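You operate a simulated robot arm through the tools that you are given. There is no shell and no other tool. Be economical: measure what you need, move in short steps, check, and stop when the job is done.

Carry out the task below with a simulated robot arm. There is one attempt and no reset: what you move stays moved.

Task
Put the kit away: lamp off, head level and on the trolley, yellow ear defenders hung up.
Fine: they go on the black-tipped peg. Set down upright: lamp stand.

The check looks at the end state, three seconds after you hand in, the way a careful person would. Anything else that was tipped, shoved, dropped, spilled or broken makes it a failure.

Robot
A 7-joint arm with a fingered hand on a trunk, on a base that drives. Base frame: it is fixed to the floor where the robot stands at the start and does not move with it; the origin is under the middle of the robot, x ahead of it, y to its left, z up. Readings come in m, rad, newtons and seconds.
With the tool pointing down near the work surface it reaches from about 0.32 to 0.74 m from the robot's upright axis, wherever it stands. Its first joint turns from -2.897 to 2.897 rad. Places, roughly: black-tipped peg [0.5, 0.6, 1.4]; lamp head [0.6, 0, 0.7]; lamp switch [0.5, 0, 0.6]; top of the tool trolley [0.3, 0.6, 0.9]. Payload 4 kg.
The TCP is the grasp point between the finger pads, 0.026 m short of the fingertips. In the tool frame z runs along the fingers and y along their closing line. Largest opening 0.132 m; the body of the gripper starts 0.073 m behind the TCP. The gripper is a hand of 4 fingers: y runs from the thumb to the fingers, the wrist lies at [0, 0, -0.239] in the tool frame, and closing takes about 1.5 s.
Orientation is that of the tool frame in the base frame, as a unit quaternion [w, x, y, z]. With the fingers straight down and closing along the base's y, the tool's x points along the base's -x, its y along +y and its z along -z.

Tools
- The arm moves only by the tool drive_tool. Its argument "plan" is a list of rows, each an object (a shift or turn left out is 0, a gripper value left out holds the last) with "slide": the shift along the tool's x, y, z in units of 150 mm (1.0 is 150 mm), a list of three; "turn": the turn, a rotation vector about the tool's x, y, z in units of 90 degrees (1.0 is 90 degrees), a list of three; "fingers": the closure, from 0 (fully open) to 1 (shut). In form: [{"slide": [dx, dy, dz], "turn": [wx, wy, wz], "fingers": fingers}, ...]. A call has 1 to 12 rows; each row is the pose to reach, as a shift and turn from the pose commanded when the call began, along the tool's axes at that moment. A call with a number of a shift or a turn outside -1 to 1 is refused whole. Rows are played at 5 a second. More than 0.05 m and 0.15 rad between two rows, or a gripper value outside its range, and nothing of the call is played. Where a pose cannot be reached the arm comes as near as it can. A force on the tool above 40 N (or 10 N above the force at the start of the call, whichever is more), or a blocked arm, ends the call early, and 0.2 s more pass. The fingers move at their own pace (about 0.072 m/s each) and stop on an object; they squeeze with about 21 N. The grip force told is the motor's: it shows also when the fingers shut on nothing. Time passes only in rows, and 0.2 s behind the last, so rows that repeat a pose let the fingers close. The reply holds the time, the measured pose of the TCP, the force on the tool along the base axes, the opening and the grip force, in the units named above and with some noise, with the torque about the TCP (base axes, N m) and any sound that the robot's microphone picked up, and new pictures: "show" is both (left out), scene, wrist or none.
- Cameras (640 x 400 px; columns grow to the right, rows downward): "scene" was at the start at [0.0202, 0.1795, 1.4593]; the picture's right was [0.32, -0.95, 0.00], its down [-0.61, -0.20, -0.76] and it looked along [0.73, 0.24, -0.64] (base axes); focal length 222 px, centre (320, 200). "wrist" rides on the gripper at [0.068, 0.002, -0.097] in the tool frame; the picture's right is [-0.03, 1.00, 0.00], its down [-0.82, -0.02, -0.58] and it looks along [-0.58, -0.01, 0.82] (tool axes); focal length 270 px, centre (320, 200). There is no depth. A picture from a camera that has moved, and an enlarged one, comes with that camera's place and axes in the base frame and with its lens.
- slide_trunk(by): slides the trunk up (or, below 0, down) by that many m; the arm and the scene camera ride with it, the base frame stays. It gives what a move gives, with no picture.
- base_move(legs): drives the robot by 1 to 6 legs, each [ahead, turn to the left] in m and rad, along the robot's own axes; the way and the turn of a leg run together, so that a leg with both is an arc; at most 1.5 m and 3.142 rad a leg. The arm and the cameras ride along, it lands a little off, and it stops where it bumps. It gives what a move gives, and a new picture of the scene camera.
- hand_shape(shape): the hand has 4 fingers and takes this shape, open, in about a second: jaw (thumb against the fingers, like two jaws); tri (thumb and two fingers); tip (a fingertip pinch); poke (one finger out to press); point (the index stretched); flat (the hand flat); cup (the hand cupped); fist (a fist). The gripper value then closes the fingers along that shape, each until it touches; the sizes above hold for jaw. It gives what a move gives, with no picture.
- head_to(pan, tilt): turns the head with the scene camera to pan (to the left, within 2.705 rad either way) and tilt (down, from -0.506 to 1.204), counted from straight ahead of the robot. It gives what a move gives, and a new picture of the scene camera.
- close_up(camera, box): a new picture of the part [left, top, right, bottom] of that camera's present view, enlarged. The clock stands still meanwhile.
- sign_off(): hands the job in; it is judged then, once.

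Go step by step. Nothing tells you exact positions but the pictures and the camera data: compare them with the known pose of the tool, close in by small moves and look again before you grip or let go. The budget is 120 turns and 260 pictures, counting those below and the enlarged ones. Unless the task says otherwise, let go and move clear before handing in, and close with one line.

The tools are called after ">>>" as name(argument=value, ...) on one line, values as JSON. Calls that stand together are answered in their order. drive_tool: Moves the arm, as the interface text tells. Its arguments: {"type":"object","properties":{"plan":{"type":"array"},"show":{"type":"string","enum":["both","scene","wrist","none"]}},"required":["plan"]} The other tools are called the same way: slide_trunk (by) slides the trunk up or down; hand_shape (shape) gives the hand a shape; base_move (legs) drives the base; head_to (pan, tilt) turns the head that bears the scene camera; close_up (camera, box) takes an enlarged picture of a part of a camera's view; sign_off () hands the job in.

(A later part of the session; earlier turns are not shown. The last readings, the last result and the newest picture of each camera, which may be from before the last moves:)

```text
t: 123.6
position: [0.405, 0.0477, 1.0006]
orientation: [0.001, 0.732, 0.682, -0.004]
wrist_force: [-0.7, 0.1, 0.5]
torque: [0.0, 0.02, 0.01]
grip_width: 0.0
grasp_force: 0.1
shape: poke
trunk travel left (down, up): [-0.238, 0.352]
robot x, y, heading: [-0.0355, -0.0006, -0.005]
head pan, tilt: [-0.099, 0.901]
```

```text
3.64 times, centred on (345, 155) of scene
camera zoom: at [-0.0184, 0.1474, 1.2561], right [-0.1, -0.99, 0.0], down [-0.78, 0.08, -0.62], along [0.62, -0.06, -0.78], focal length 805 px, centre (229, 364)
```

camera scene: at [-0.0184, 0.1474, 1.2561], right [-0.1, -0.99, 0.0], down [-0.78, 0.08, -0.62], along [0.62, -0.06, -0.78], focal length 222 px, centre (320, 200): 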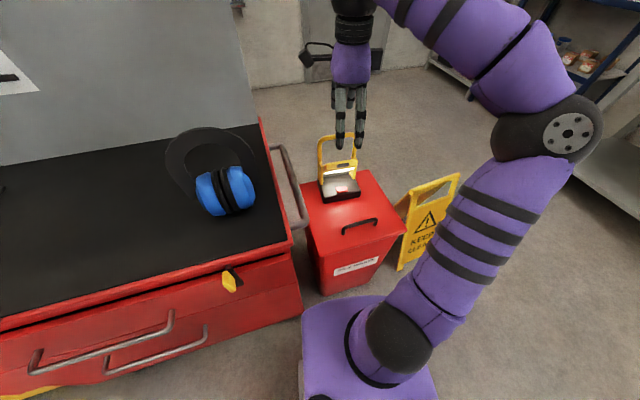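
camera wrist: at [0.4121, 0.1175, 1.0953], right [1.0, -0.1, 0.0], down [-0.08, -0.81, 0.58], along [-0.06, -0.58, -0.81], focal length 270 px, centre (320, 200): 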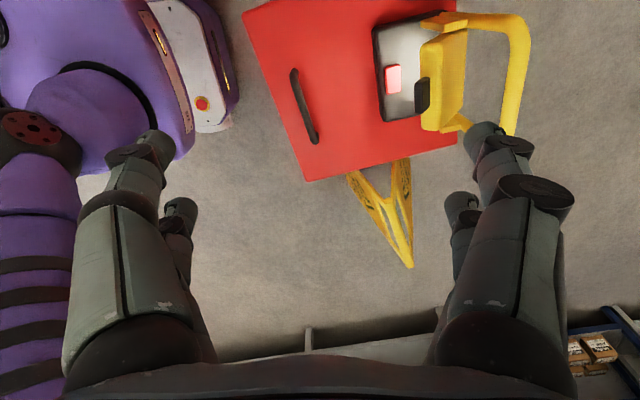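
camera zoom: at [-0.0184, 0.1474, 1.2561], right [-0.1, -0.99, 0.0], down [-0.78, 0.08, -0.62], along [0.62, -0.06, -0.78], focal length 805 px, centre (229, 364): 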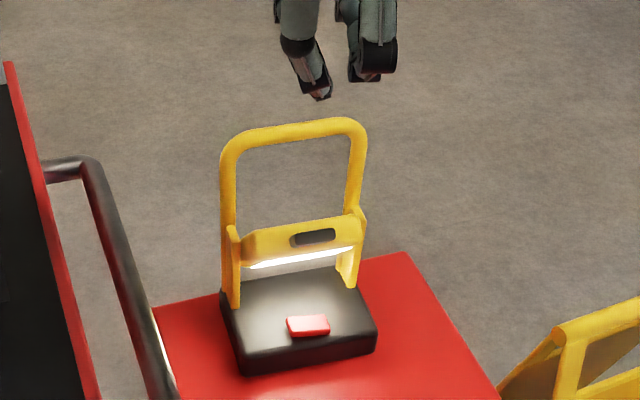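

I'll resend the move in smaller steps and look.

>>> drive_tool(plan=[{"slide": [0, 0.15, 0.2]}, {"slide": [0, 0.3, 0.4]}, {"slide": [0, 0.45, 0.6]}, {"slide": [0, 0.45, 0.6]}], show="both")

>>> close_up(camera="scene", box=[290, 100, 400, 210])

```text
t: 124.6
position: [0.4731, 0.0418, 0.9083]
orientation: [0.001, 0.732, 0.682, -0.005]
wrist_force: [0.6, 0.5, 0.3]
torque: [0.0, 0.0, -0.03]
grip_width: 0.0
grasp_force: 0.0
shape: poke
trunk travel left (down, up): [-0.238, 0.352]
robot x, y, heading: [-0.0359, 0.001, -0.005]
head pan, tilt: [-0.099, 0.901]
camera scene: at [-0.0183, 0.1474, 1.2561], right [-0.1, -0.99, 0.0], down [-0.78, 0.08, -0.62], along [0.62, -0.06, -0.78], focal length 222 px, centre (320, 200)
camera wrist: at [0.4796, 0.1127, 1.0029], right [1.0, -0.1, 0.0], down [-0.08, -0.81, 0.58], along [-0.06, -0.58, -0.81], focal length 270 px, centre (320, 200)
```

scene: 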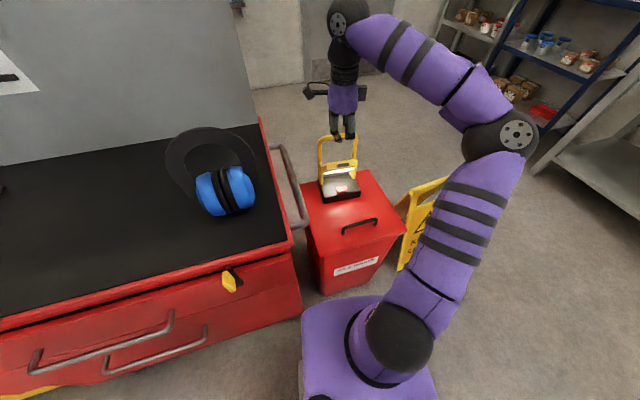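
wrist: 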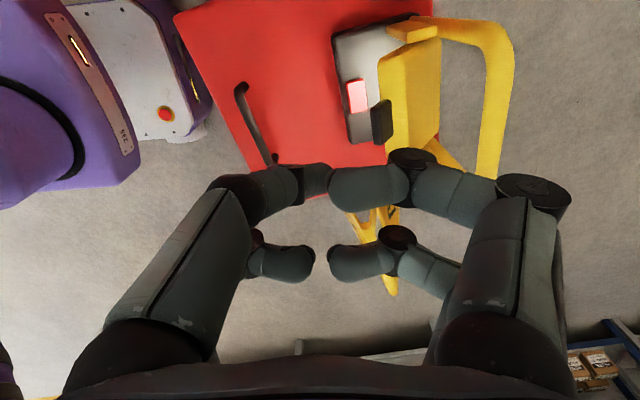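

```text
3.64 times, centred on (345, 155) of scene
camera zoom: at [-0.0183, 0.1474, 1.2561], right [-0.1, -0.99, 0.0], down [-0.78, 0.08, -0.62], along [0.62, -0.06, -0.78], focal length 805 px, centre (229, 364)
```

zoom: 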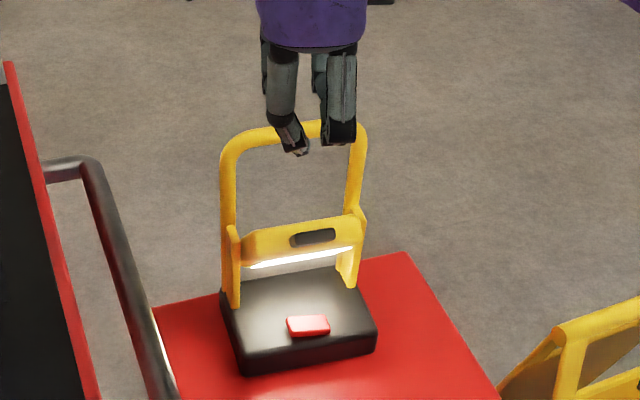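

The poking tip lies on the tool axis about 26 mm past the TCP. Straight down would foul the lamp head, so I'll back the base off 0.1 m and pitch the hand to 45° forward-down.

>>> base_move(legs=[[-0.1, 0]])

>>> drive_tool(plan=[{"turn": [0, 0, 0.09]}, {"turn": [0, 0, 0.18]}, {"turn": [0, 0, 0.27]}, {"turn": [0, 0, 0.36]}, {"turn": [0, 0, 0.45]}, {"turn": [0, 0, 0.54]}, {"turn": [0, 0, 0.63]}, {"turn": [0, 0, 0.72]}, {"turn": [0, 0, 0.81]}, {"turn": [0, 0, 0.9]}, {"turn": [0, 0, 0.98]}], show="none")

>>> drive_tool(plan=[{"turn": [0, 0.09, 0]}, {"turn": [0, 0.18, 0]}, {"turn": [0, 0.27, 0]}, {"turn": [0, 0.36, 0]}, {"turn": [0, 0.45, 0]}, {"turn": [0, 0.5, 0]}], show="both")

```text
t: 125.7
position: [0.3701, 0.0434, 0.9076]
orientation: [0.001, 0.733, 0.681, -0.004]
wrist_force: [-0.8, 0.0, 0.1]
torque: [-0.01, -0.04, 0.03]
grip_width: 0.0
grasp_force: 0.1
shape: poke
trunk travel left (down, up): [-0.238, 0.352]
robot x, y, heading: [-0.1354, 0.0034, -0.002]
head pan, tilt: [-0.099, 0.901]
camera scene: at [-0.1208, 0.1481, 1.2561], right [-0.1, -0.99, 0.0], down [-0.78, 0.08, -0.62], along [0.62, -0.06, -0.78], focal length 222 px, centre (320, 200)
```

scene: 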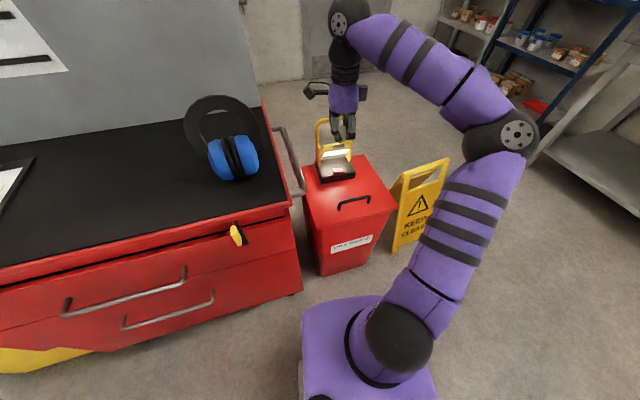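

```text
t: 128.1
position: [0.3711, 0.0424, 0.9091]
orientation: [0.003, 1.0, -0.022, -0.002]
wrist_force: [-0.2, -0.2, 0.2]
torque: [0.03, -0.03, 0.0]
grip_width: 0.0
grasp_force: 0.0
shape: poke
trunk travel left (down, up): [-0.238, 0.352]
robot x, y, heading: [-0.1389, 0.006, -0.007]
head pan, tilt: [-0.099, 0.901]
```

```text
t: 129.5
position: [0.3715, 0.0429, 0.9086]
orientation: [0.011, 0.924, -0.017, 0.382]
wrist_force: [0.1, 0.5, 0.5]
torque: [-0.03, -0.01, -0.02]
grip_width: 0.0
grasp_force: 0.0
shape: poke
trunk travel left (down, up): [-0.238, 0.352]
robot x, y, heading: [-0.134, 0.0055, -0.006]
head pan, tilt: [-0.099, 0.901]
camera scene: at [-0.1206, 0.148, 1.2562], right [-0.1, -0.99, 0.0], down [-0.78, 0.08, -0.62], along [0.62, -0.06, -0.78], focal length 222 px, centre (320, 200)
camera wrist: at [0.3506, 0.0436, 1.0237], right [-0.06, -1.0, -0.01], down [-0.98, 0.06, -0.17], along [0.17, 0.0, -0.99], focal length 270 px, centre (320, 200)
```

scene: 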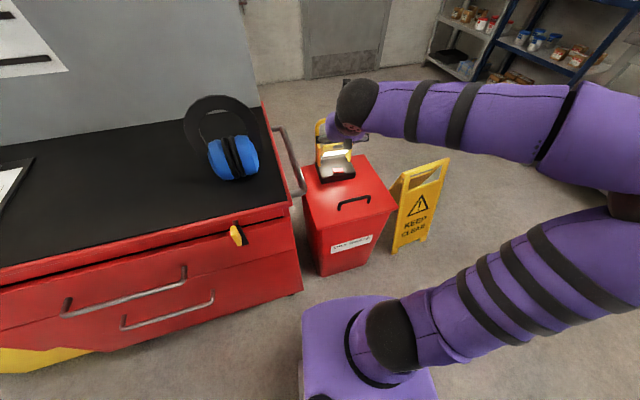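
wrist: 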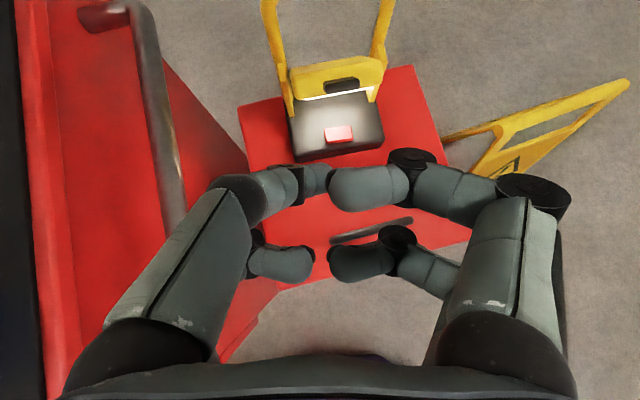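

I can see the switch clearly between the fingers. I'll use the closed jaw, whose tips meet predictably 27 mm past the TCP, and press with the lower pair along the 45° line, keeping clear of the head.

>>> hand_shape(shape="jaw")

>>> drive_tool(plan=[{"slide": [-0.05, 0.02, 0.1], "fingers": 1}, {"slide": [-0.1, 0.04, 0.2]}, {"slide": [-0.15, 0.06, 0.35]}, {"slide": [-0.2, 0.08, 0.5]}, {"slide": [-0.25, 0.1, 0.6]}, {"slide": [-0.35, 0.12, 0.7]}, {"slide": [-0.4, 0.146, 0.8]}, {"slide": [-0.45, 0.146, 0.9]}, {"slide": [-0.45, 0.146, 0.9]}], show="both")

>>> close_up(camera="wrist", box=[160, 0, 480, 200])

```text
t: 130.4
position: [0.3706, 0.043, 0.9073]
orientation: [0.011, 0.925, -0.018, 0.381]
wrist_force: [-0.1, -0.1, -1.4]
torque: [0.0, 0.0, -0.05]
grip_width: 0.1319
grasp_force: 0.0
shape: jaw
trunk travel left (down, up): [-0.238, 0.352]
robot x, y, heading: [-0.1358, -0.0001, -0.002]
head pan, tilt: [-0.099, 0.901]
```

```text
t: 132.4
position: [0.4161, 0.0198, 0.7645]
orientation: [0.011, 0.924, -0.017, 0.381]
wrist_force: [-0.5, -0.5, -0.1]
torque: [-0.03, 0.01, 0.04]
grip_width: 0.0
grasp_force: 21.1
shape: jaw
trunk travel left (down, up): [-0.238, 0.352]
robot x, y, heading: [-0.136, 0.0035, -0.006]
head pan, tilt: [-0.099, 0.901]
camera scene: at [-0.1208, 0.1482, 1.2561], right [-0.1, -0.99, 0.0], down [-0.78, 0.08, -0.62], along [0.62, -0.06, -0.78], focal length 222 px, centre (320, 200)
camera wrist: at [0.3962, 0.0197, 0.8802], right [-0.06, -1.0, -0.01], down [-0.98, 0.06, -0.17], along [0.17, 0.0, -0.99], focal length 270 px, centre (320, 200)
```

scene: 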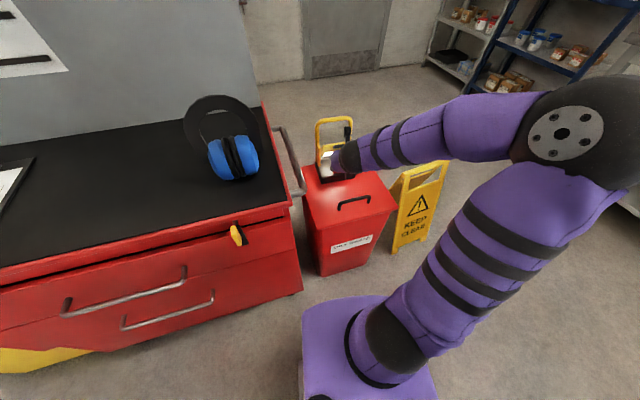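
wrist: 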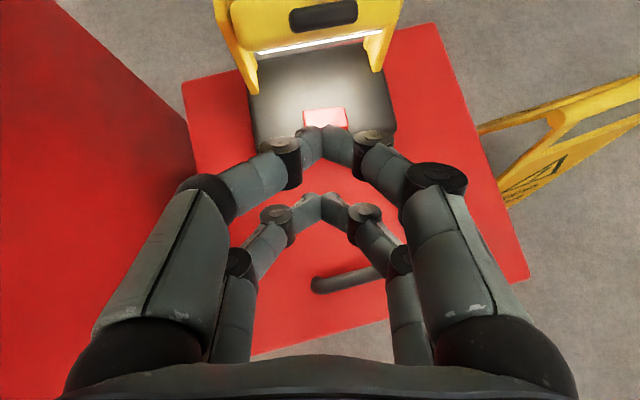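

```text
2.00 times, centred on (320, 100) of wrist
camera zoom: at [0.3962, 0.0197, 0.8802], right [-0.06, -1.0, -0.01], down [-0.98, 0.06, -0.17], along [0.17, 0.0, -0.99], focal length 541 px, centre (320, 400)
```

zoom: 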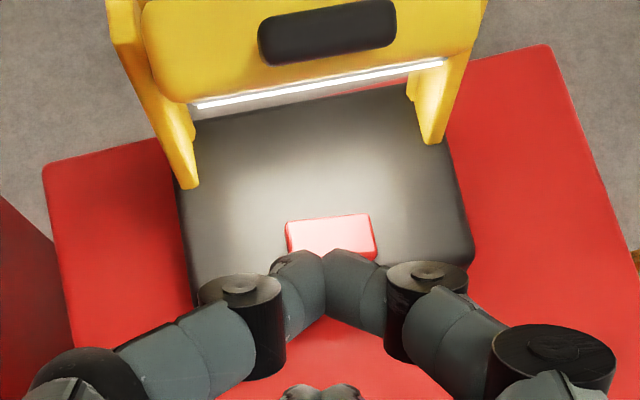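

Switch confirmed at about [0.517, 0.011, 0.635]. I'll approach along the tool axis to about 12 mm short.

>>> drive_tool(plan=[{"slide": [0.014, 0.025, 0.2]}, {"slide": [0.014, 0.025, 0.4]}, {"slide": [0.014, 0.025, 0.6]}, {"slide": [0.014, 0.025, 0.75]}, {"slide": [0.014, 0.025, 0.82]}, {"slide": [0.014, 0.025, 0.82]}], show="both")

>>> close_up(camera="wrist", box=[160, 0, 480, 240])

>>> close_up(camera="scene", box=[300, 105, 380, 190])

```text
t: 133.8
position: [0.5048, 0.012, 0.6778]
orientation: [0.011, 0.924, -0.018, 0.381]
wrist_force: [-0.3, -0.4, -0.4]
torque: [-0.01, 0.06, 0.0]
grip_width: 0.0
grasp_force: 20.7
shape: jaw
trunk travel left (down, up): [-0.238, 0.352]
robot x, y, heading: [-0.1386, -0.0011, -0.007]
head pan, tilt: [-0.099, 0.901]
camera scene: at [-0.1207, 0.1482, 1.2561], right [-0.1, -0.99, 0.0], down [-0.78, 0.08, -0.62], along [0.62, -0.06, -0.78], focal length 222 px, centre (320, 200)
camera wrist: at [0.4843, 0.0116, 0.7934], right [-0.06, -1.0, -0.01], down [-0.98, 0.06, -0.17], along [0.17, 0.0, -0.99], focal length 270 px, centre (320, 200)
```

scene: 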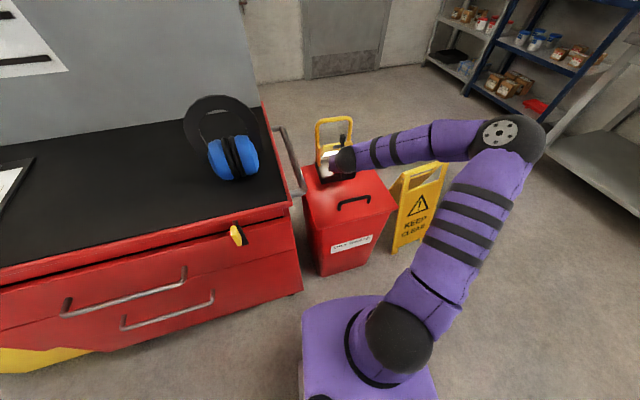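
wrist: 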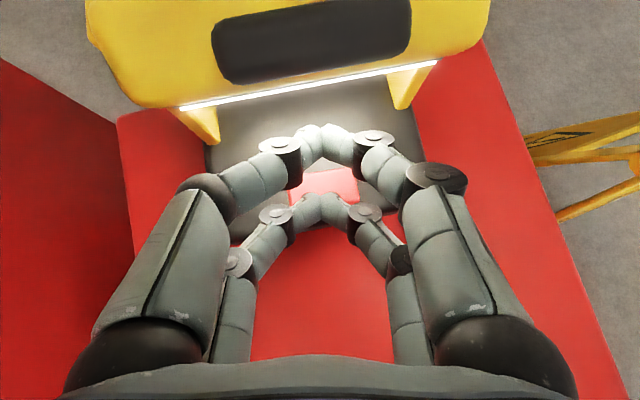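

```text
1.67 times, centred on (320, 120) of wrist
camera zoom: at [0.4843, 0.0116, 0.7934], right [-0.06, -1.0, -0.01], down [-0.98, 0.06, -0.17], along [0.17, 0.0, -0.99], focal length 450 px, centre (320, 333)
```

zoom: 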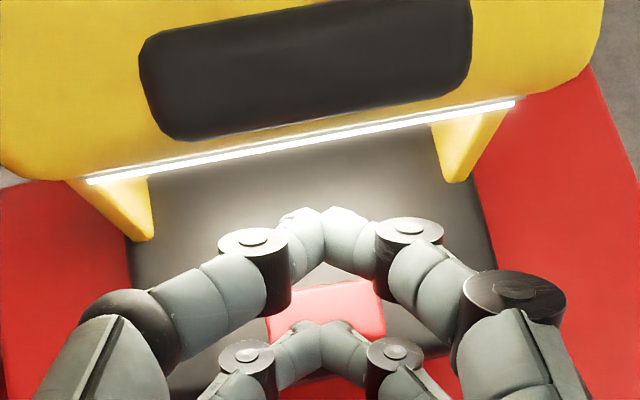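

```text
4.71 times, centred on (340, 148) of scene
camera zoom: at [-0.1207, 0.1482, 1.2561], right [-0.1, -0.99, 0.0], down [-0.78, 0.08, -0.62], along [0.62, -0.06, -0.78], focal length 1042 px, centre (226, 447)
```

zoom: 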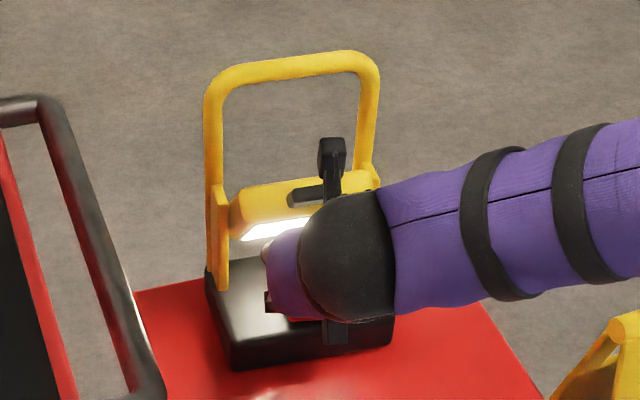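

The lower fingertips are just above the front half of the switch. I'll move 8 mm forward and press straight down in small steps.

>>> drive_tool(plan=[{"slide": [0.038, 0, 0.038]}, {"slide": [0.0145, 0, 0.062]}, {"slide": [-0.009, 0, 0.085]}, {"slide": [-0.018, 0, 0.095]}, {"slide": [-0.018, 0, 0.095]}], show="wrist")

```text
t: 135.0
position: [0.5134, 0.0132, 0.6687]
orientation: [0.012, 0.924, -0.018, 0.383]
wrist_force: [2.9, 4.5, 15.4]
torque: [0.19, -0.12, 0.08]
grip_width: 0.0
grasp_force: 21.3
shape: jaw
trunk travel left (down, up): [-0.238, 0.352]
robot x, y, heading: [-0.1333, 0.0021, -0.002]
head pan, tilt: [-0.099, 0.901]
heard: click
camera wrist: at [0.493, 0.0121, 0.7843], right [-0.06, -1.0, -0.01], down [-0.98, 0.06, -0.17], along [0.17, 0.0, -0.99], focal length 270 px, centre (320, 200)
```

wrist: 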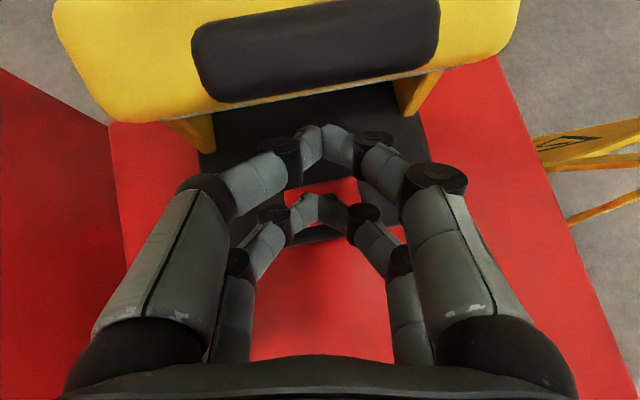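

Click: the lamp is off. Backing out along the approach line.

>>> drive_tool(plan=[{"slide": [0.01, 0, -0.03]}, {"slide": [0.01, 0, -0.15]}, {"slide": [0.01, 0, -0.35]}, {"slide": [0.01, 0, -0.6]}, {"slide": [0.01, 0, -0.8]}, {"slide": [0.01, 0, -0.95]}], show="wrist")

>>> close_up(camera="wrist", box=[160, 0, 480, 200])

>>> close_up(camera="scene", box=[300, 105, 380, 190])

```text
t: 136.4
position: [0.4141, 0.0131, 0.7701]
orientation: [0.011, 0.925, -0.018, 0.38]
wrist_force: [0.4, -0.1, -0.1]
torque: [0.02, -0.01, 0.01]
grip_width: 0.0
grasp_force: 20.6
shape: jaw
trunk travel left (down, up): [-0.238, 0.352]
robot x, y, heading: [-0.1348, 0.0013, 0.0]
head pan, tilt: [-0.099, 0.901]
camera wrist: at [0.3945, 0.0139, 0.8848], right [-0.06, -1.0, -0.01], down [-0.98, 0.06, -0.16], along [0.16, 0.0, -0.99], focal length 270 px, centre (320, 200)
```

wrist: 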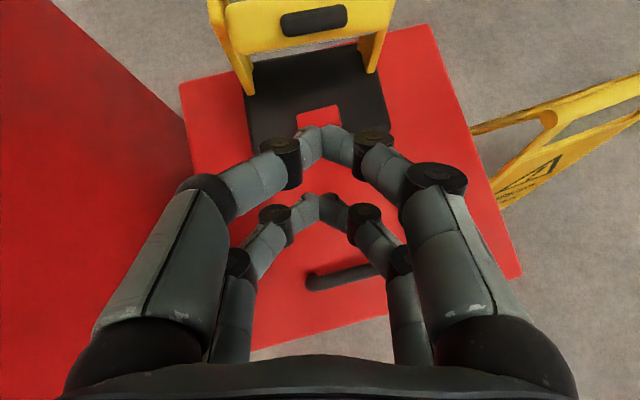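

```text
2.00 times, centred on (320, 100) of wrist
camera zoom: at [0.3945, 0.0139, 0.8848], right [-0.06, -1.0, -0.01], down [-0.98, 0.06, -0.16], along [0.16, 0.0, -0.99], focal length 541 px, centre (320, 400)
```

zoom: 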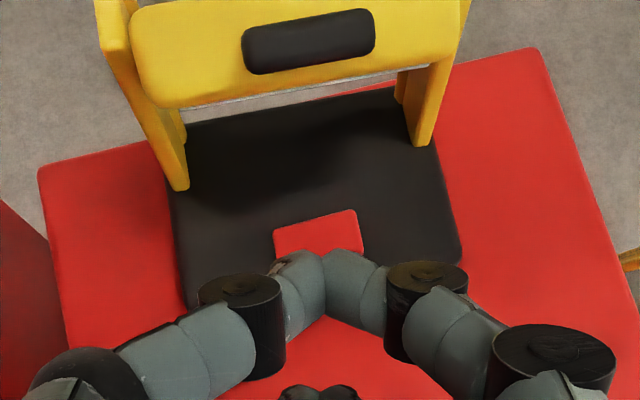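

```text
4.71 times, centred on (340, 148) of scene
camera zoom: at [-0.1205, 0.148, 1.2561], right [-0.1, -0.99, 0.0], down [-0.78, 0.08, -0.62], along [0.62, -0.06, -0.78], focal length 1042 px, centre (226, 447)
```

zoom: 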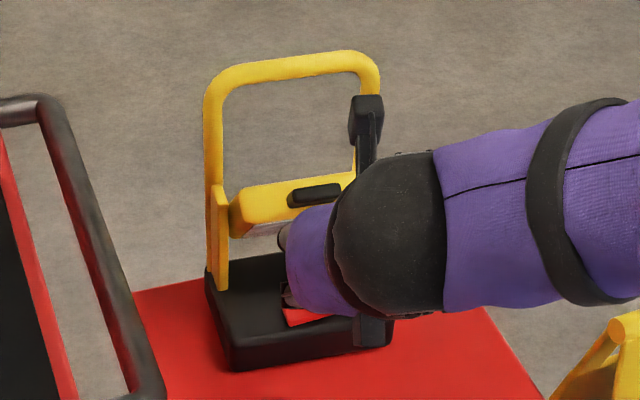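

The lamp is off. The head is pitched down about 38° about its centre near [0.559, 0.713]. I'll push its black tab back and up along its arc with the closed fingertips, starting just below and in front of it.

>>> drive_tool(plan=[{"slide": [0, 0, 0.15]}, {"slide": [0, 0, 0.3]}, {"slide": [0.05, 0, 0.45]}, {"slide": [0.1, -0.01, 0.6]}, {"slide": [0.1, -0.01, 0.6]}], show="both")

>>> close_up(camera="wrist", box=[160, 0, 480, 200])

>>> close_up(camera="scene", box=[300, 105, 380, 190])

```text
t: 137.6
position: [0.4875, 0.0128, 0.7158]
orientation: [0.011, 0.924, -0.018, 0.381]
wrist_force: [0.4, -0.6, 0.3]
torque: [0.01, -0.02, 0.01]
grip_width: 0.0
grasp_force: 21.0
shape: jaw
trunk travel left (down, up): [-0.238, 0.352]
robot x, y, heading: [-0.1353, 0.0052, -0.006]
head pan, tilt: [-0.099, 0.901]
camera scene: at [-0.1207, 0.1482, 1.2561], right [-0.1, -0.99, 0.0], down [-0.78, 0.08, -0.62], along [0.62, -0.06, -0.78], focal length 222 px, centre (320, 200)
camera wrist: at [0.4675, 0.0136, 0.8314], right [-0.06, -1.0, -0.01], down [-0.98, 0.06, -0.17], along [0.17, 0.0, -0.99], focal length 270 px, centre (320, 200)
```

scene: 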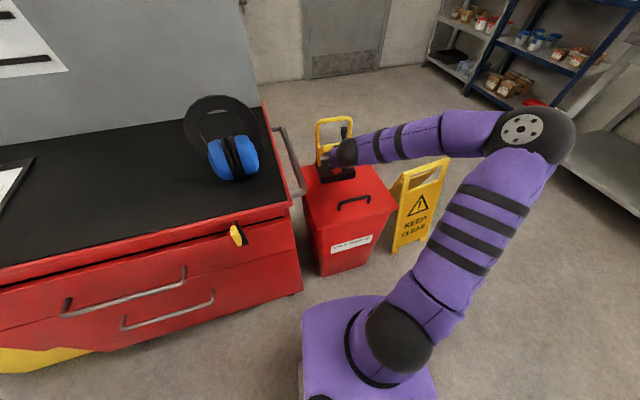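
wrist: 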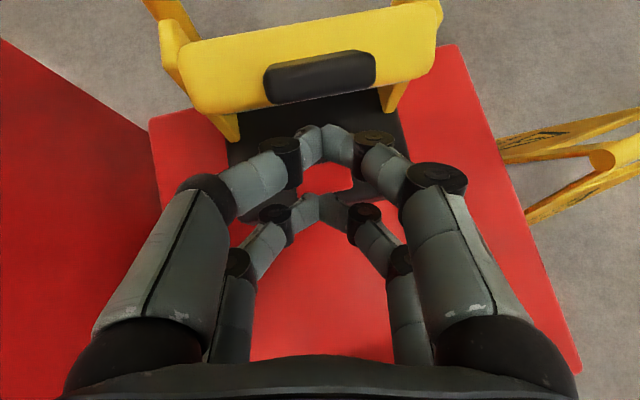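

```text
2.00 times, centred on (320, 100) of wrist
camera zoom: at [0.4675, 0.0136, 0.8314], right [-0.06, -1.0, -0.01], down [-0.98, 0.06, -0.17], along [0.17, 0.0, -0.99], focal length 541 px, centre (320, 400)
```

zoom: 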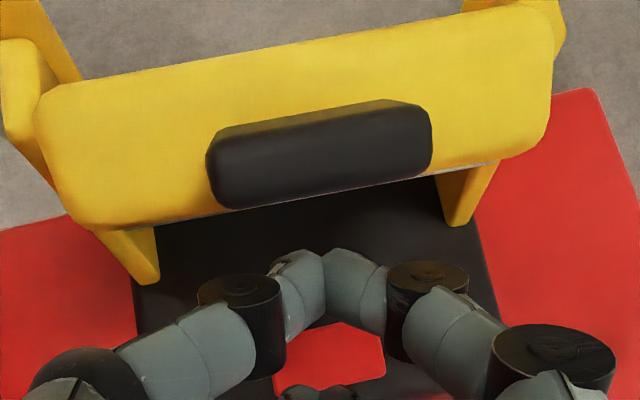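

```text
4.71 times, centred on (340, 148) of scene
camera zoom: at [-0.1207, 0.1482, 1.2561], right [-0.1, -0.99, 0.0], down [-0.78, 0.08, -0.62], along [0.62, -0.06, -0.78], focal length 1042 px, centre (226, 447)
```

zoom: 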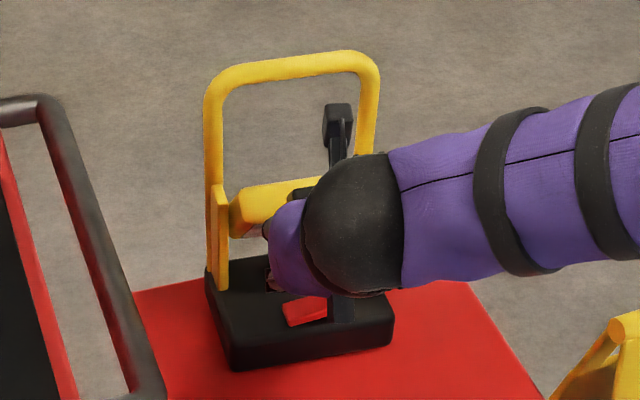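

Tips are just in front of and below the tab. Pushing in the back-and-up direction in small steps, watching force and view.

>>> drive_tool(plan=[{"slide": [0.04, 0, 0.01]}, {"slide": [0.08, 0, 0.02]}, {"slide": [0.12, 0, 0.03]}, {"slide": [0.12, 0, 0.03]}], show="wrist")

>>> close_up(camera="scene", box=[300, 105, 380, 190])

```text
t: 138.6
position: [0.5032, 0.0128, 0.7243]
orientation: [0.011, 0.924, -0.018, 0.382]
wrist_force: [-4.5, 1.8, 0.2]
torque: [0.0, -0.03, 0.04]
grip_width: 0.0
grasp_force: 20.5
shape: jaw
trunk travel left (down, up): [-0.238, 0.352]
robot x, y, heading: [-0.1373, 0.0014, -0.002]
head pan, tilt: [-0.099, 0.901]
camera wrist: at [0.4828, 0.0136, 0.8407], right [-0.06, -1.0, -0.01], down [-0.98, 0.06, -0.17], along [0.17, 0.0, -0.99], focal length 270 px, centre (320, 200)
```

wrist: 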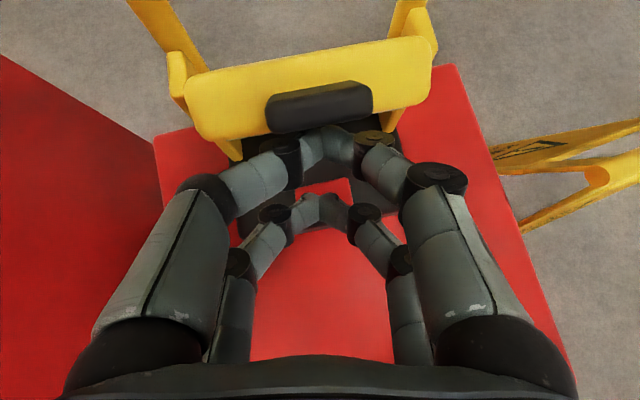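

```text
4.71 times, centred on (340, 148) of scene
camera zoom: at [-0.1212, 0.1482, 1.2562], right [-0.1, -0.99, 0.0], down [-0.78, 0.08, -0.62], along [0.62, -0.06, -0.78], focal length 1042 px, centre (226, 447)
```

zoom: 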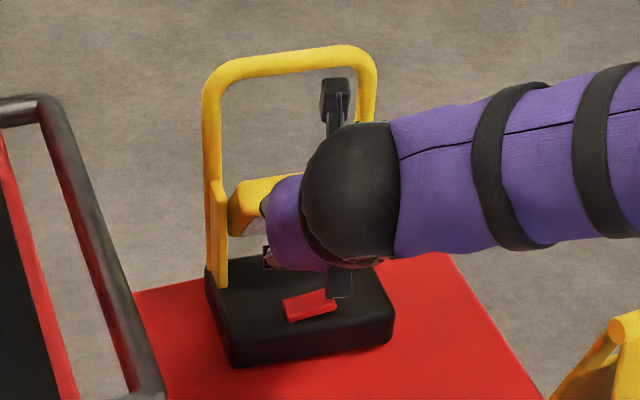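

The lamp just slides when I push on it; the hinge is stiffer than that. Better to squeeze internally: fingers behind the handle's top bar and thumb on the tab, so closing the hand turns the head with no net force on the lamp. I'll back off, open, and roll 90°.

>>> drive_tool(plan=[{"slide": [-0.1, 0, -0.05]}, {"slide": [-0.1, 0, -0.3]}, {"slide": [-0.1, 0, -0.6]}, {"slide": [0.1, 0, -0.8], "fingers": 0}, {"slide": [0.3, 0, -0.9]}, {"slide": [0.5, 0, -1.0]}, {"slide": [0.5, 0, -1.0]}], show="none")

>>> drive_tool(plan=[{"turn": [0, 0, -0.09]}, {"turn": [0, 0, -0.18]}, {"turn": [0, 0, -0.27]}, {"turn": [0, 0, -0.36]}, {"turn": [0, 0, -0.45]}, {"turn": [0, 0, -0.54]}, {"turn": [0, 0, -0.63]}, {"turn": [0, 0, -0.72]}, {"turn": [0, 0, -0.81]}, {"turn": [0, 0, -0.9]}, {"turn": [0, 0, -0.98]}, {"turn": [0, 0, -1.0]}], show="both")

>>> close_up(camera="scene", box=[300, 105, 380, 190])

```text
t: 140.2
position: [0.4513, 0.0163, 0.8847]
orientation: [0.011, 0.924, -0.017, 0.381]
wrist_force: [0.2, -0.5, 0.5]
torque: [-0.01, 0.01, -0.02]
grip_width: 0.1321
grasp_force: 0.1
shape: jaw
trunk travel left (down, up): [-0.238, 0.352]
robot x, y, heading: [-0.1357, 0.0019, -0.003]
head pan, tilt: [-0.099, 0.901]
```

```text
t: 142.8
position: [0.452, 0.0152, 0.8833]
orientation: [0.278, 0.665, 0.642, 0.262]
wrist_force: [0.2, -0.9, 0.5]
torque: [0.02, 0.01, 0.01]
grip_width: 0.1318
grasp_force: 0.1
shape: jaw
trunk travel left (down, up): [-0.238, 0.352]
robot x, y, heading: [-0.1353, 0.0016, -0.004]
head pan, tilt: [-0.099, 0.901]
camera scene: at [-0.1208, 0.1482, 1.2561], right [-0.1, -0.99, 0.0], down [-0.78, 0.08, -0.62], along [0.62, -0.06, -0.78], focal length 222 px, centre (320, 200)
camera wrist: at [0.3867, 0.0875, 0.9528], right [0.71, -0.05, 0.7], down [-0.45, -0.79, 0.4], along [0.54, -0.6, -0.58], focal length 270 px, centre (320, 200)
```

scene: 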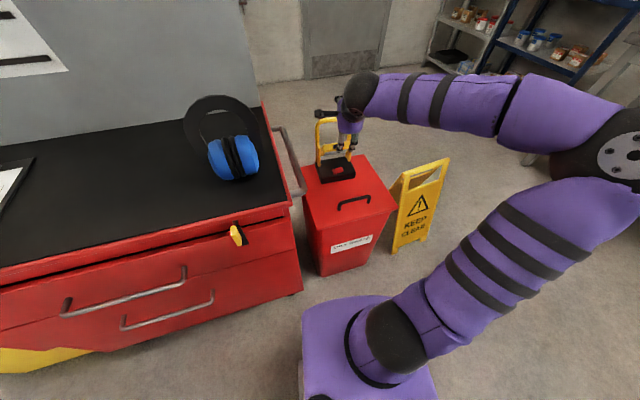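
wrist: 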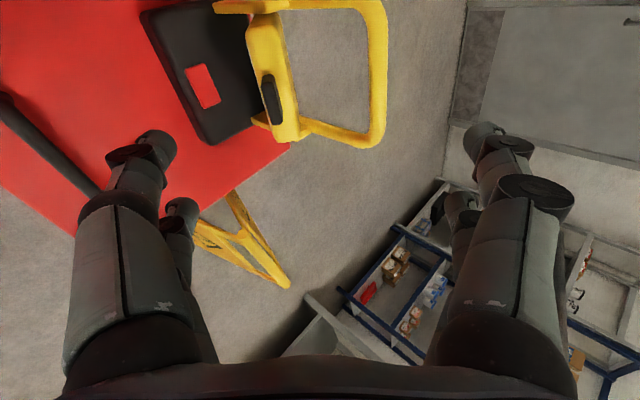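

```text
4.71 times, centred on (340, 148) of scene
camera zoom: at [-0.1208, 0.1482, 1.2561], right [-0.1, -0.99, 0.0], down [-0.78, 0.08, -0.62], along [0.62, -0.06, -0.78], focal length 1042 px, centre (226, 447)
```

zoom: 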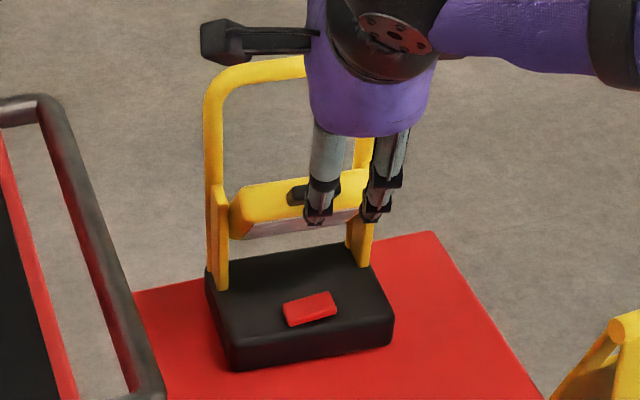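

This left-side view shows the head's profile. I'll enlarge it to triangulate the tab, bar and head.

>>> close_up(camera="wrist", box=[140, 0, 400, 160])

>>> close_up(camera="scene", box=[310, 110, 365, 160])

```text
2.46 times, centred on (270, 80) of wrist
camera zoom: at [0.3867, 0.0875, 0.9528], right [0.71, -0.05, 0.7], down [-0.45, -0.79, 0.4], along [0.54, -0.6, -0.58], focal length 665 px, centre (443, 495)
```

zoom: 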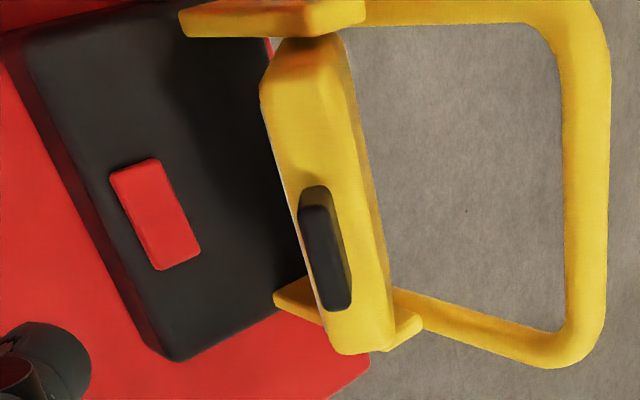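

```text
8.00 times, centred on (338, 135) of scene
camera zoom: at [-0.1208, 0.1482, 1.2561], right [-0.1, -0.99, 0.0], down [-0.78, 0.08, -0.62], along [0.62, -0.06, -0.78], focal length 1772 px, centre (180, 720)
```

zoom: 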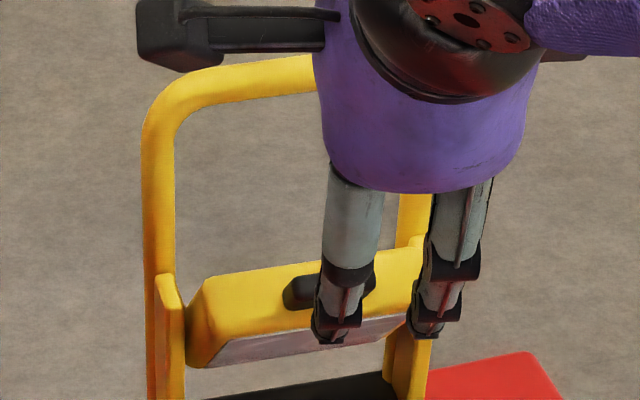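

Tab front at about [0.522, 0.014, 0.737], handle bar at about [0.611, 0.022, 0.80], lamp yaw about 0.15. I'll align the hand so its closing line runs from tab to bar and move to a pre-position.

>>> drive_tool(plan=[{"slide": [0, 0.04, 0.05], "turn": [0.026, 0.03, -0.03]}, {"slide": [0, 0.08, 0.15], "turn": [0.052, 0.06, -0.06]}, {"slide": [-0.011, 0.119, 0.25], "turn": [0.077, 0.088, -0.089]}, {"slide": [-0.011, 0.119, 0.36], "turn": [0.077, 0.088, -0.089]}, {"slide": [-0.011, 0.119, 0.36], "turn": [0.077, 0.088, -0.089]}], show="wrist")

>>> close_up(camera="wrist", box=[100, 0, 500, 250])

>>> close_up(camera="scene", box=[300, 95, 380, 180])

```text
t: 144.0
position: [0.5027, 0.0115, 0.8578]
orientation: [0.209, 0.616, 0.718, 0.247]
wrist_force: [0.3, 0.1, -0.3]
torque: [0.02, 0.01, 0.01]
grip_width: 0.1318
grasp_force: 0.1
shape: jaw
trunk travel left (down, up): [-0.238, 0.352]
robot x, y, heading: [-0.1367, 0.0056, -0.003]
head pan, tilt: [-0.099, 0.901]
camera wrist: at [0.4328, 0.0701, 0.9346], right [0.78, 0.09, 0.61], down [-0.24, -0.86, 0.44], along [0.57, -0.49, -0.66], focal length 270 px, centre (320, 200)
```

wrist: 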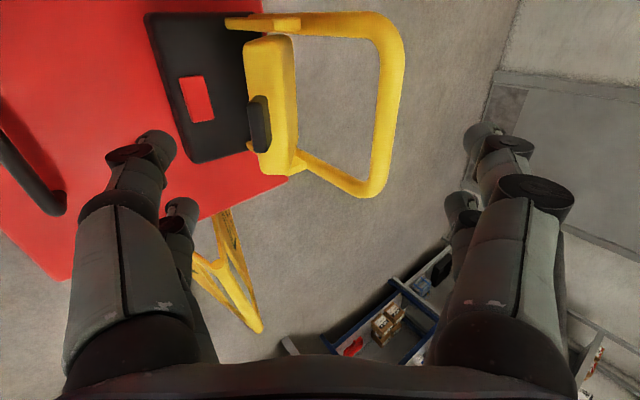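

```text
1.60 times, centred on (300, 125) of wrist
camera zoom: at [0.4328, 0.0701, 0.9346], right [0.78, 0.09, 0.61], down [-0.24, -0.86, 0.44], along [0.57, -0.49, -0.66], focal length 432 px, centre (352, 320)
```

zoom: 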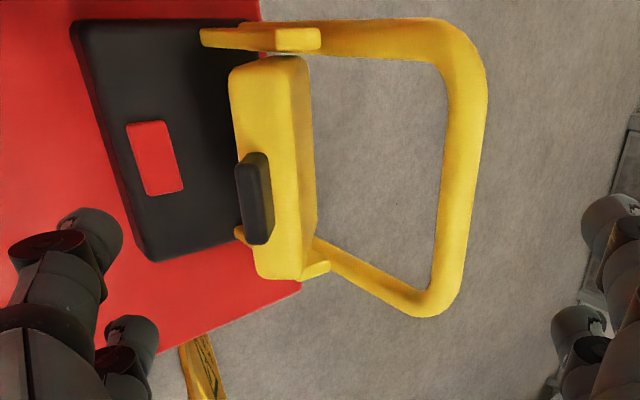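

```text
4.71 times, centred on (340, 138) of scene
camera zoom: at [-0.1207, 0.1481, 1.2561], right [-0.1, -0.99, 0.0], down [-0.78, 0.08, -0.62], along [0.62, -0.06, -0.78], focal length 1042 px, centre (226, 494)
```

zoom: 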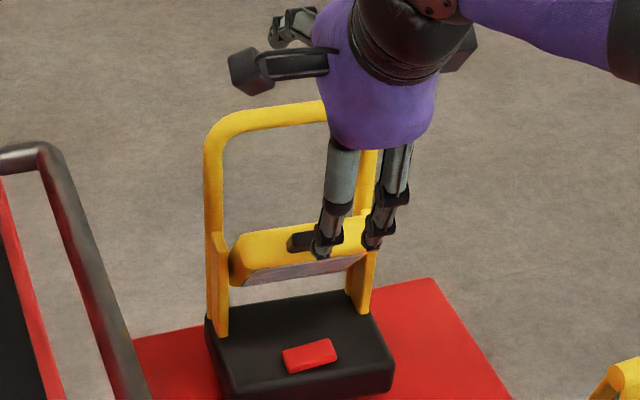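

The jaw span is too tight for that squeeze. Instead I'll carry the lamp to the trolley now, set its back to the panel and push the head level there, where the panel braces it. Re-orienting tool-down above the handle bar.

>>> drive_tool(plan=[{"slide": [0, 0, -0.08], "turn": [0.08, 0, 0]}, {"slide": [0, 0, -0.16], "turn": [0.16, 0, 0]}, {"slide": [0, 0, -0.24], "turn": [0.24, 0, 0]}, {"slide": [0, 0, -0.3], "turn": [0.32, 0, 0]}, {"slide": [0, 0, -0.3], "turn": [0.4, 0, 0]}, {"slide": [0, 0, -0.3], "turn": [0.42, 0, 0]}], show="none")

>>> base_move(legs=[[0.09, 0]])

>>> drive_tool(plan=[{"slide": [0, 0, 0]}], show="wrist")

```text
t: 145.4
position: [0.4747, 0.0075, 0.8945]
orientation: [-0.001, 0.65, 0.76, 0.001]
wrist_force: [0.6, 0.1, -0.3]
torque: [0.0, -0.03, 0.01]
grip_width: 0.1319
grasp_force: 0.1
shape: jaw
trunk travel left (down, up): [-0.238, 0.352]
robot x, y, heading: [-0.1374, 0.0024, -0.002]
head pan, tilt: [-0.099, 0.901]
```

```text
t: 146.5
position: [0.567, 0.0058, 0.8944]
orientation: [-0.001, 0.651, 0.759, 0.002]
wrist_force: [0.3, 0.6, -0.3]
torque: [-0.04, 0.01, -0.02]
grip_width: 0.1319
grasp_force: 0.0
shape: jaw
trunk travel left (down, up): [-0.238, 0.352]
robot x, y, heading: [-0.0463, 0.0025, -0.003]
head pan, tilt: [-0.099, 0.901]
camera scene: at [-0.0291, 0.1478, 1.2561], right [-0.1, -0.99, 0.0], down [-0.78, 0.08, -0.62], along [0.62, -0.06, -0.78], focal length 222 px, centre (320, 200)
```

scene: 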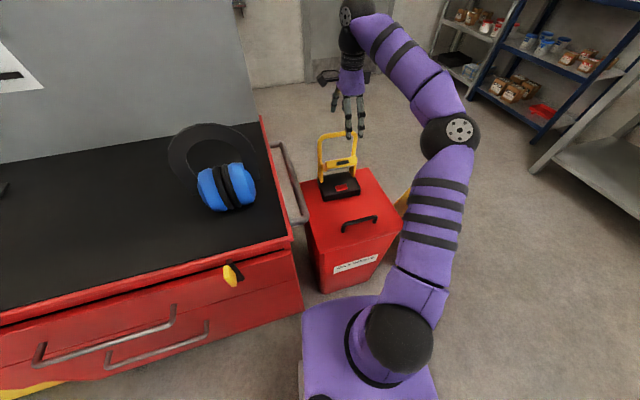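

```text
t: 146.9
position: [0.5675, 0.0072, 0.8939]
orientation: [-0.002, 0.65, 0.76, 0.001]
wrist_force: [0.3, -0.2, -0.9]
torque: [-0.02, -0.03, 0.03]
grip_width: 0.1321
grasp_force: 0.0
shape: jaw
trunk travel left (down, up): [-0.238, 0.352]
robot x, y, heading: [-0.0447, 0.0046, -0.003]
head pan, tilt: [-0.099, 0.901]
camera wrist: at [0.5576, 0.0744, 0.9901], right [0.99, 0.13, 0.0], down [0.11, -0.81, 0.57], along [0.07, -0.57, -0.82], focal length 270 px, centre (320, 200)
```

wrist: 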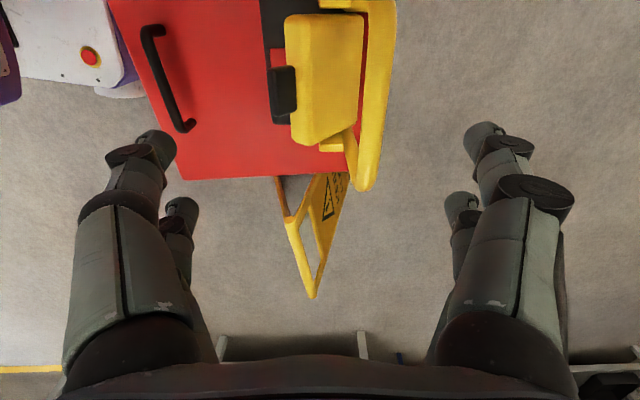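

The bar runs from about [0.602, 0.054] to [0.608, -0.033]. I'll centre over it and go down half-way.

>>> drive_tool(plan=[{"slide": [0.02, 0.12, 0]}, {"slide": [0.048, 0.254, 0]}, {"slide": [0.048, 0.254, 0.15]}, {"slide": [0.048, 0.254, 0.25]}, {"slide": [0.048, 0.254, 0.25]}], show="wrist")

>>> close_up(camera="scene", box=[290, 90, 390, 210])

```text
t: 148.1
position: [0.6046, 0.0194, 0.8562]
orientation: [-0.001, 0.651, 0.759, 0.002]
wrist_force: [-0.5, 0.3, -0.9]
torque: [0.0, 0.02, 0.02]
grip_width: 0.132
grasp_force: 0.1
shape: jaw
trunk travel left (down, up): [-0.238, 0.352]
robot x, y, heading: [-0.0435, -0.0011, -0.003]
head pan, tilt: [-0.099, 0.901]
camera wrist: at [0.5952, 0.0871, 0.9531], right [0.99, 0.13, 0.0], down [0.1, -0.81, 0.57], along [0.07, -0.57, -0.82], focal length 270 px, centre (320, 200)
```

wrist: 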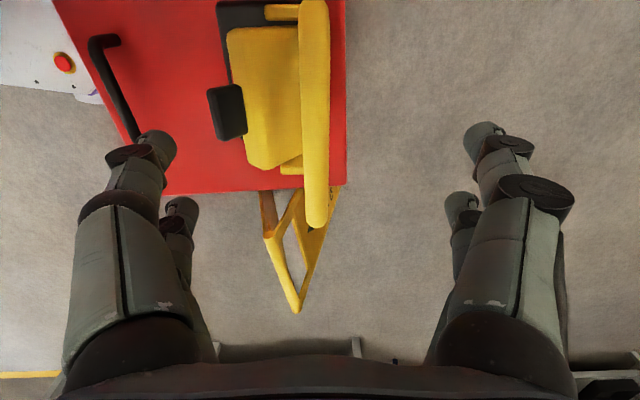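

```text
3.33 times, centred on (340, 150) of scene
camera zoom: at [-0.0289, 0.1478, 1.2561], right [-0.1, -0.99, 0.0], down [-0.78, 0.08, -0.62], along [0.62, -0.06, -0.78], focal length 738 px, centre (253, 367)
```

zoom: 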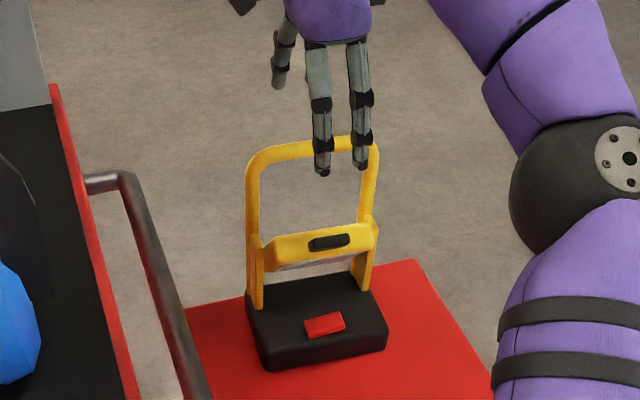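

Well aligned. Lowering to the bar and gripping.

>>> drive_tool(plan=[{"slide": [0.04, 0, 0.08]}, {"slide": [0.04, 0, 0.18]}, {"slide": [0.04, 0, 0.285]}, {"slide": [0.04, 0, 0.285], "fingers": 0.4}, {"slide": [0.04, 0, 0.285], "fingers": 0.8}, {"slide": [0.04, 0, 0.285], "fingers": 1.0}, {"slide": [0.04, 0, 0.285], "fingers": 1.0}, {"slide": [0.04, 0, 0.285], "fingers": 1.0}, {"slide": [0.04, 0, 0.285], "fingers": 1.0}], show="wrist")

>>> close_up(camera="scene", box=[290, 90, 390, 210])

```text
t: 150.1
position: [0.6028, 0.0261, 0.8137]
orientation: [-0.001, 0.651, 0.759, 0.001]
wrist_force: [0.2, -0.1, -7.7]
torque: [-0.06, -0.07, 0.03]
grip_width: 0.0004
grasp_force: 21.1
shape: jaw
trunk travel left (down, up): [-0.238, 0.352]
robot x, y, heading: [-0.0447, -0.0009, 0.0]
head pan, tilt: [-0.099, 0.901]
camera wrist: at [0.5935, 0.0941, 0.9104], right [0.99, 0.13, 0.0], down [0.11, -0.81, 0.57], along [0.07, -0.57, -0.82], focal length 270 px, centre (320, 200)
```

wrist: 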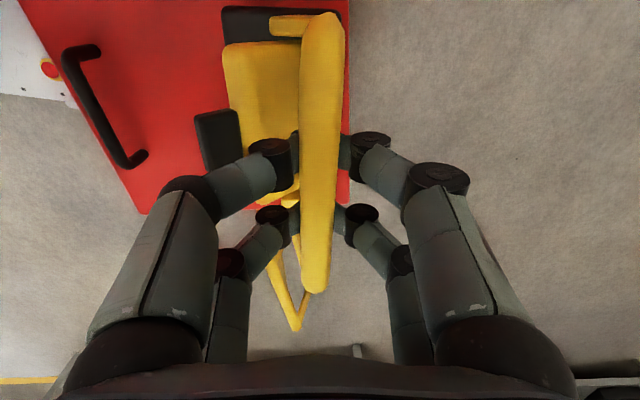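

```text
3.33 times, centred on (340, 150) of scene
camera zoom: at [-0.0285, 0.1479, 1.256], right [-0.1, -0.99, 0.0], down [-0.78, 0.08, -0.62], along [0.62, -0.06, -0.78], focal length 738 px, centre (253, 367)
```

zoom: 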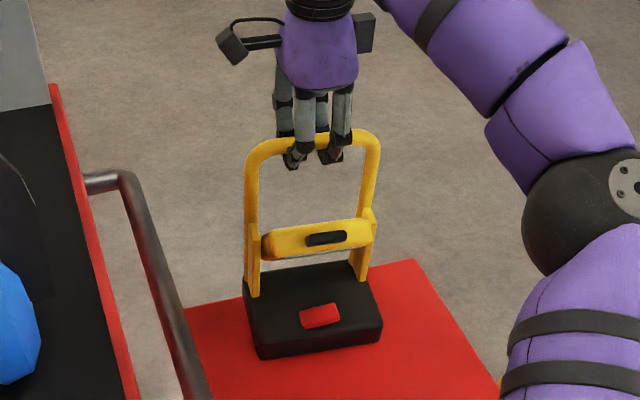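

The fingertips closed under the bar, caging it, and already carry about 7.7 N. Lifting with the trunk a little to check how it hangs.

>>> slide_trunk(by=0.08)

>>> drive_tool(plan=[{"slide": [0, 0, 0]}], show="both")

>>> close_up(camera="scene", box=[290, 90, 390, 210])

```text
t: 151.3
position: [0.6034, 0.0256, 0.8947]
orientation: [-0.002, 0.651, 0.759, 0.001]
wrist_force: [1.3, 0.0, -12.2]
torque: [-0.05, -0.04, 0.02]
grip_width: 0.0
grasp_force: 21.2
shape: jaw
trunk travel left (down, up): [-0.318, 0.272]
robot x, y, heading: [-0.0437, -0.0003, -0.004]
head pan, tilt: [-0.099, 0.901]
```

```text
t: 151.7
position: [0.6039, 0.0268, 0.894]
orientation: [-0.002, 0.651, 0.759, 0.0]
wrist_force: [-0.8, 0.5, -12.2]
torque: [-0.02, -0.03, -0.02]
grip_width: 0.0
grasp_force: 20.9
shape: jaw
trunk travel left (down, up): [-0.318, 0.272]
robot x, y, heading: [-0.0429, 0.0038, 0.001]
head pan, tilt: [-0.099, 0.901]
camera scene: at [-0.0279, 0.1479, 1.336], right [-0.1, -0.99, 0.0], down [-0.78, 0.08, -0.62], along [0.62, -0.06, -0.78], focal length 222 px, centre (320, 200)
camera wrist: at [0.5938, 0.0942, 0.9903], right [0.99, 0.13, 0.0], down [0.11, -0.81, 0.57], along [0.07, -0.57, -0.82], focal length 270 px, centre (320, 200)
```

scene: 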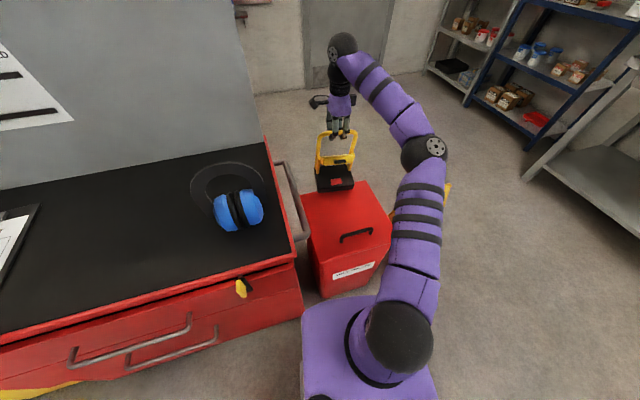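
wrist: 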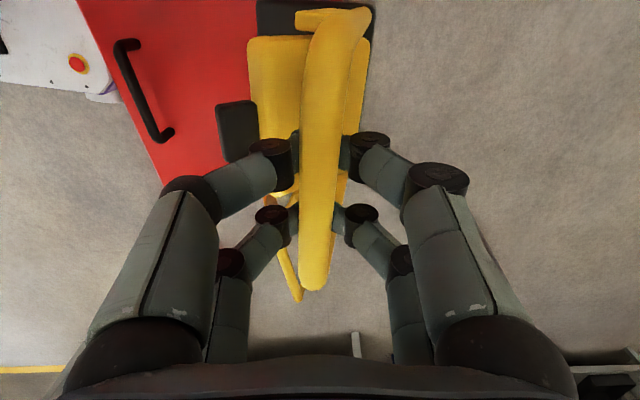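

```text
3.33 times, centred on (340, 150) of scene
camera zoom: at [-0.0279, 0.1479, 1.336], right [-0.1, -0.99, 0.0], down [-0.78, 0.08, -0.62], along [0.62, -0.06, -0.78], focal length 738 px, centre (253, 367)
```

zoom: 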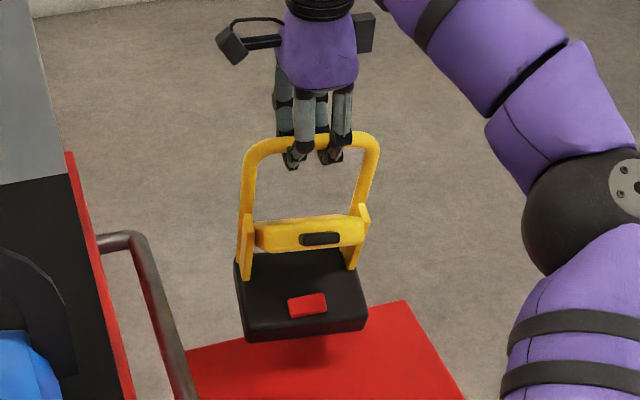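

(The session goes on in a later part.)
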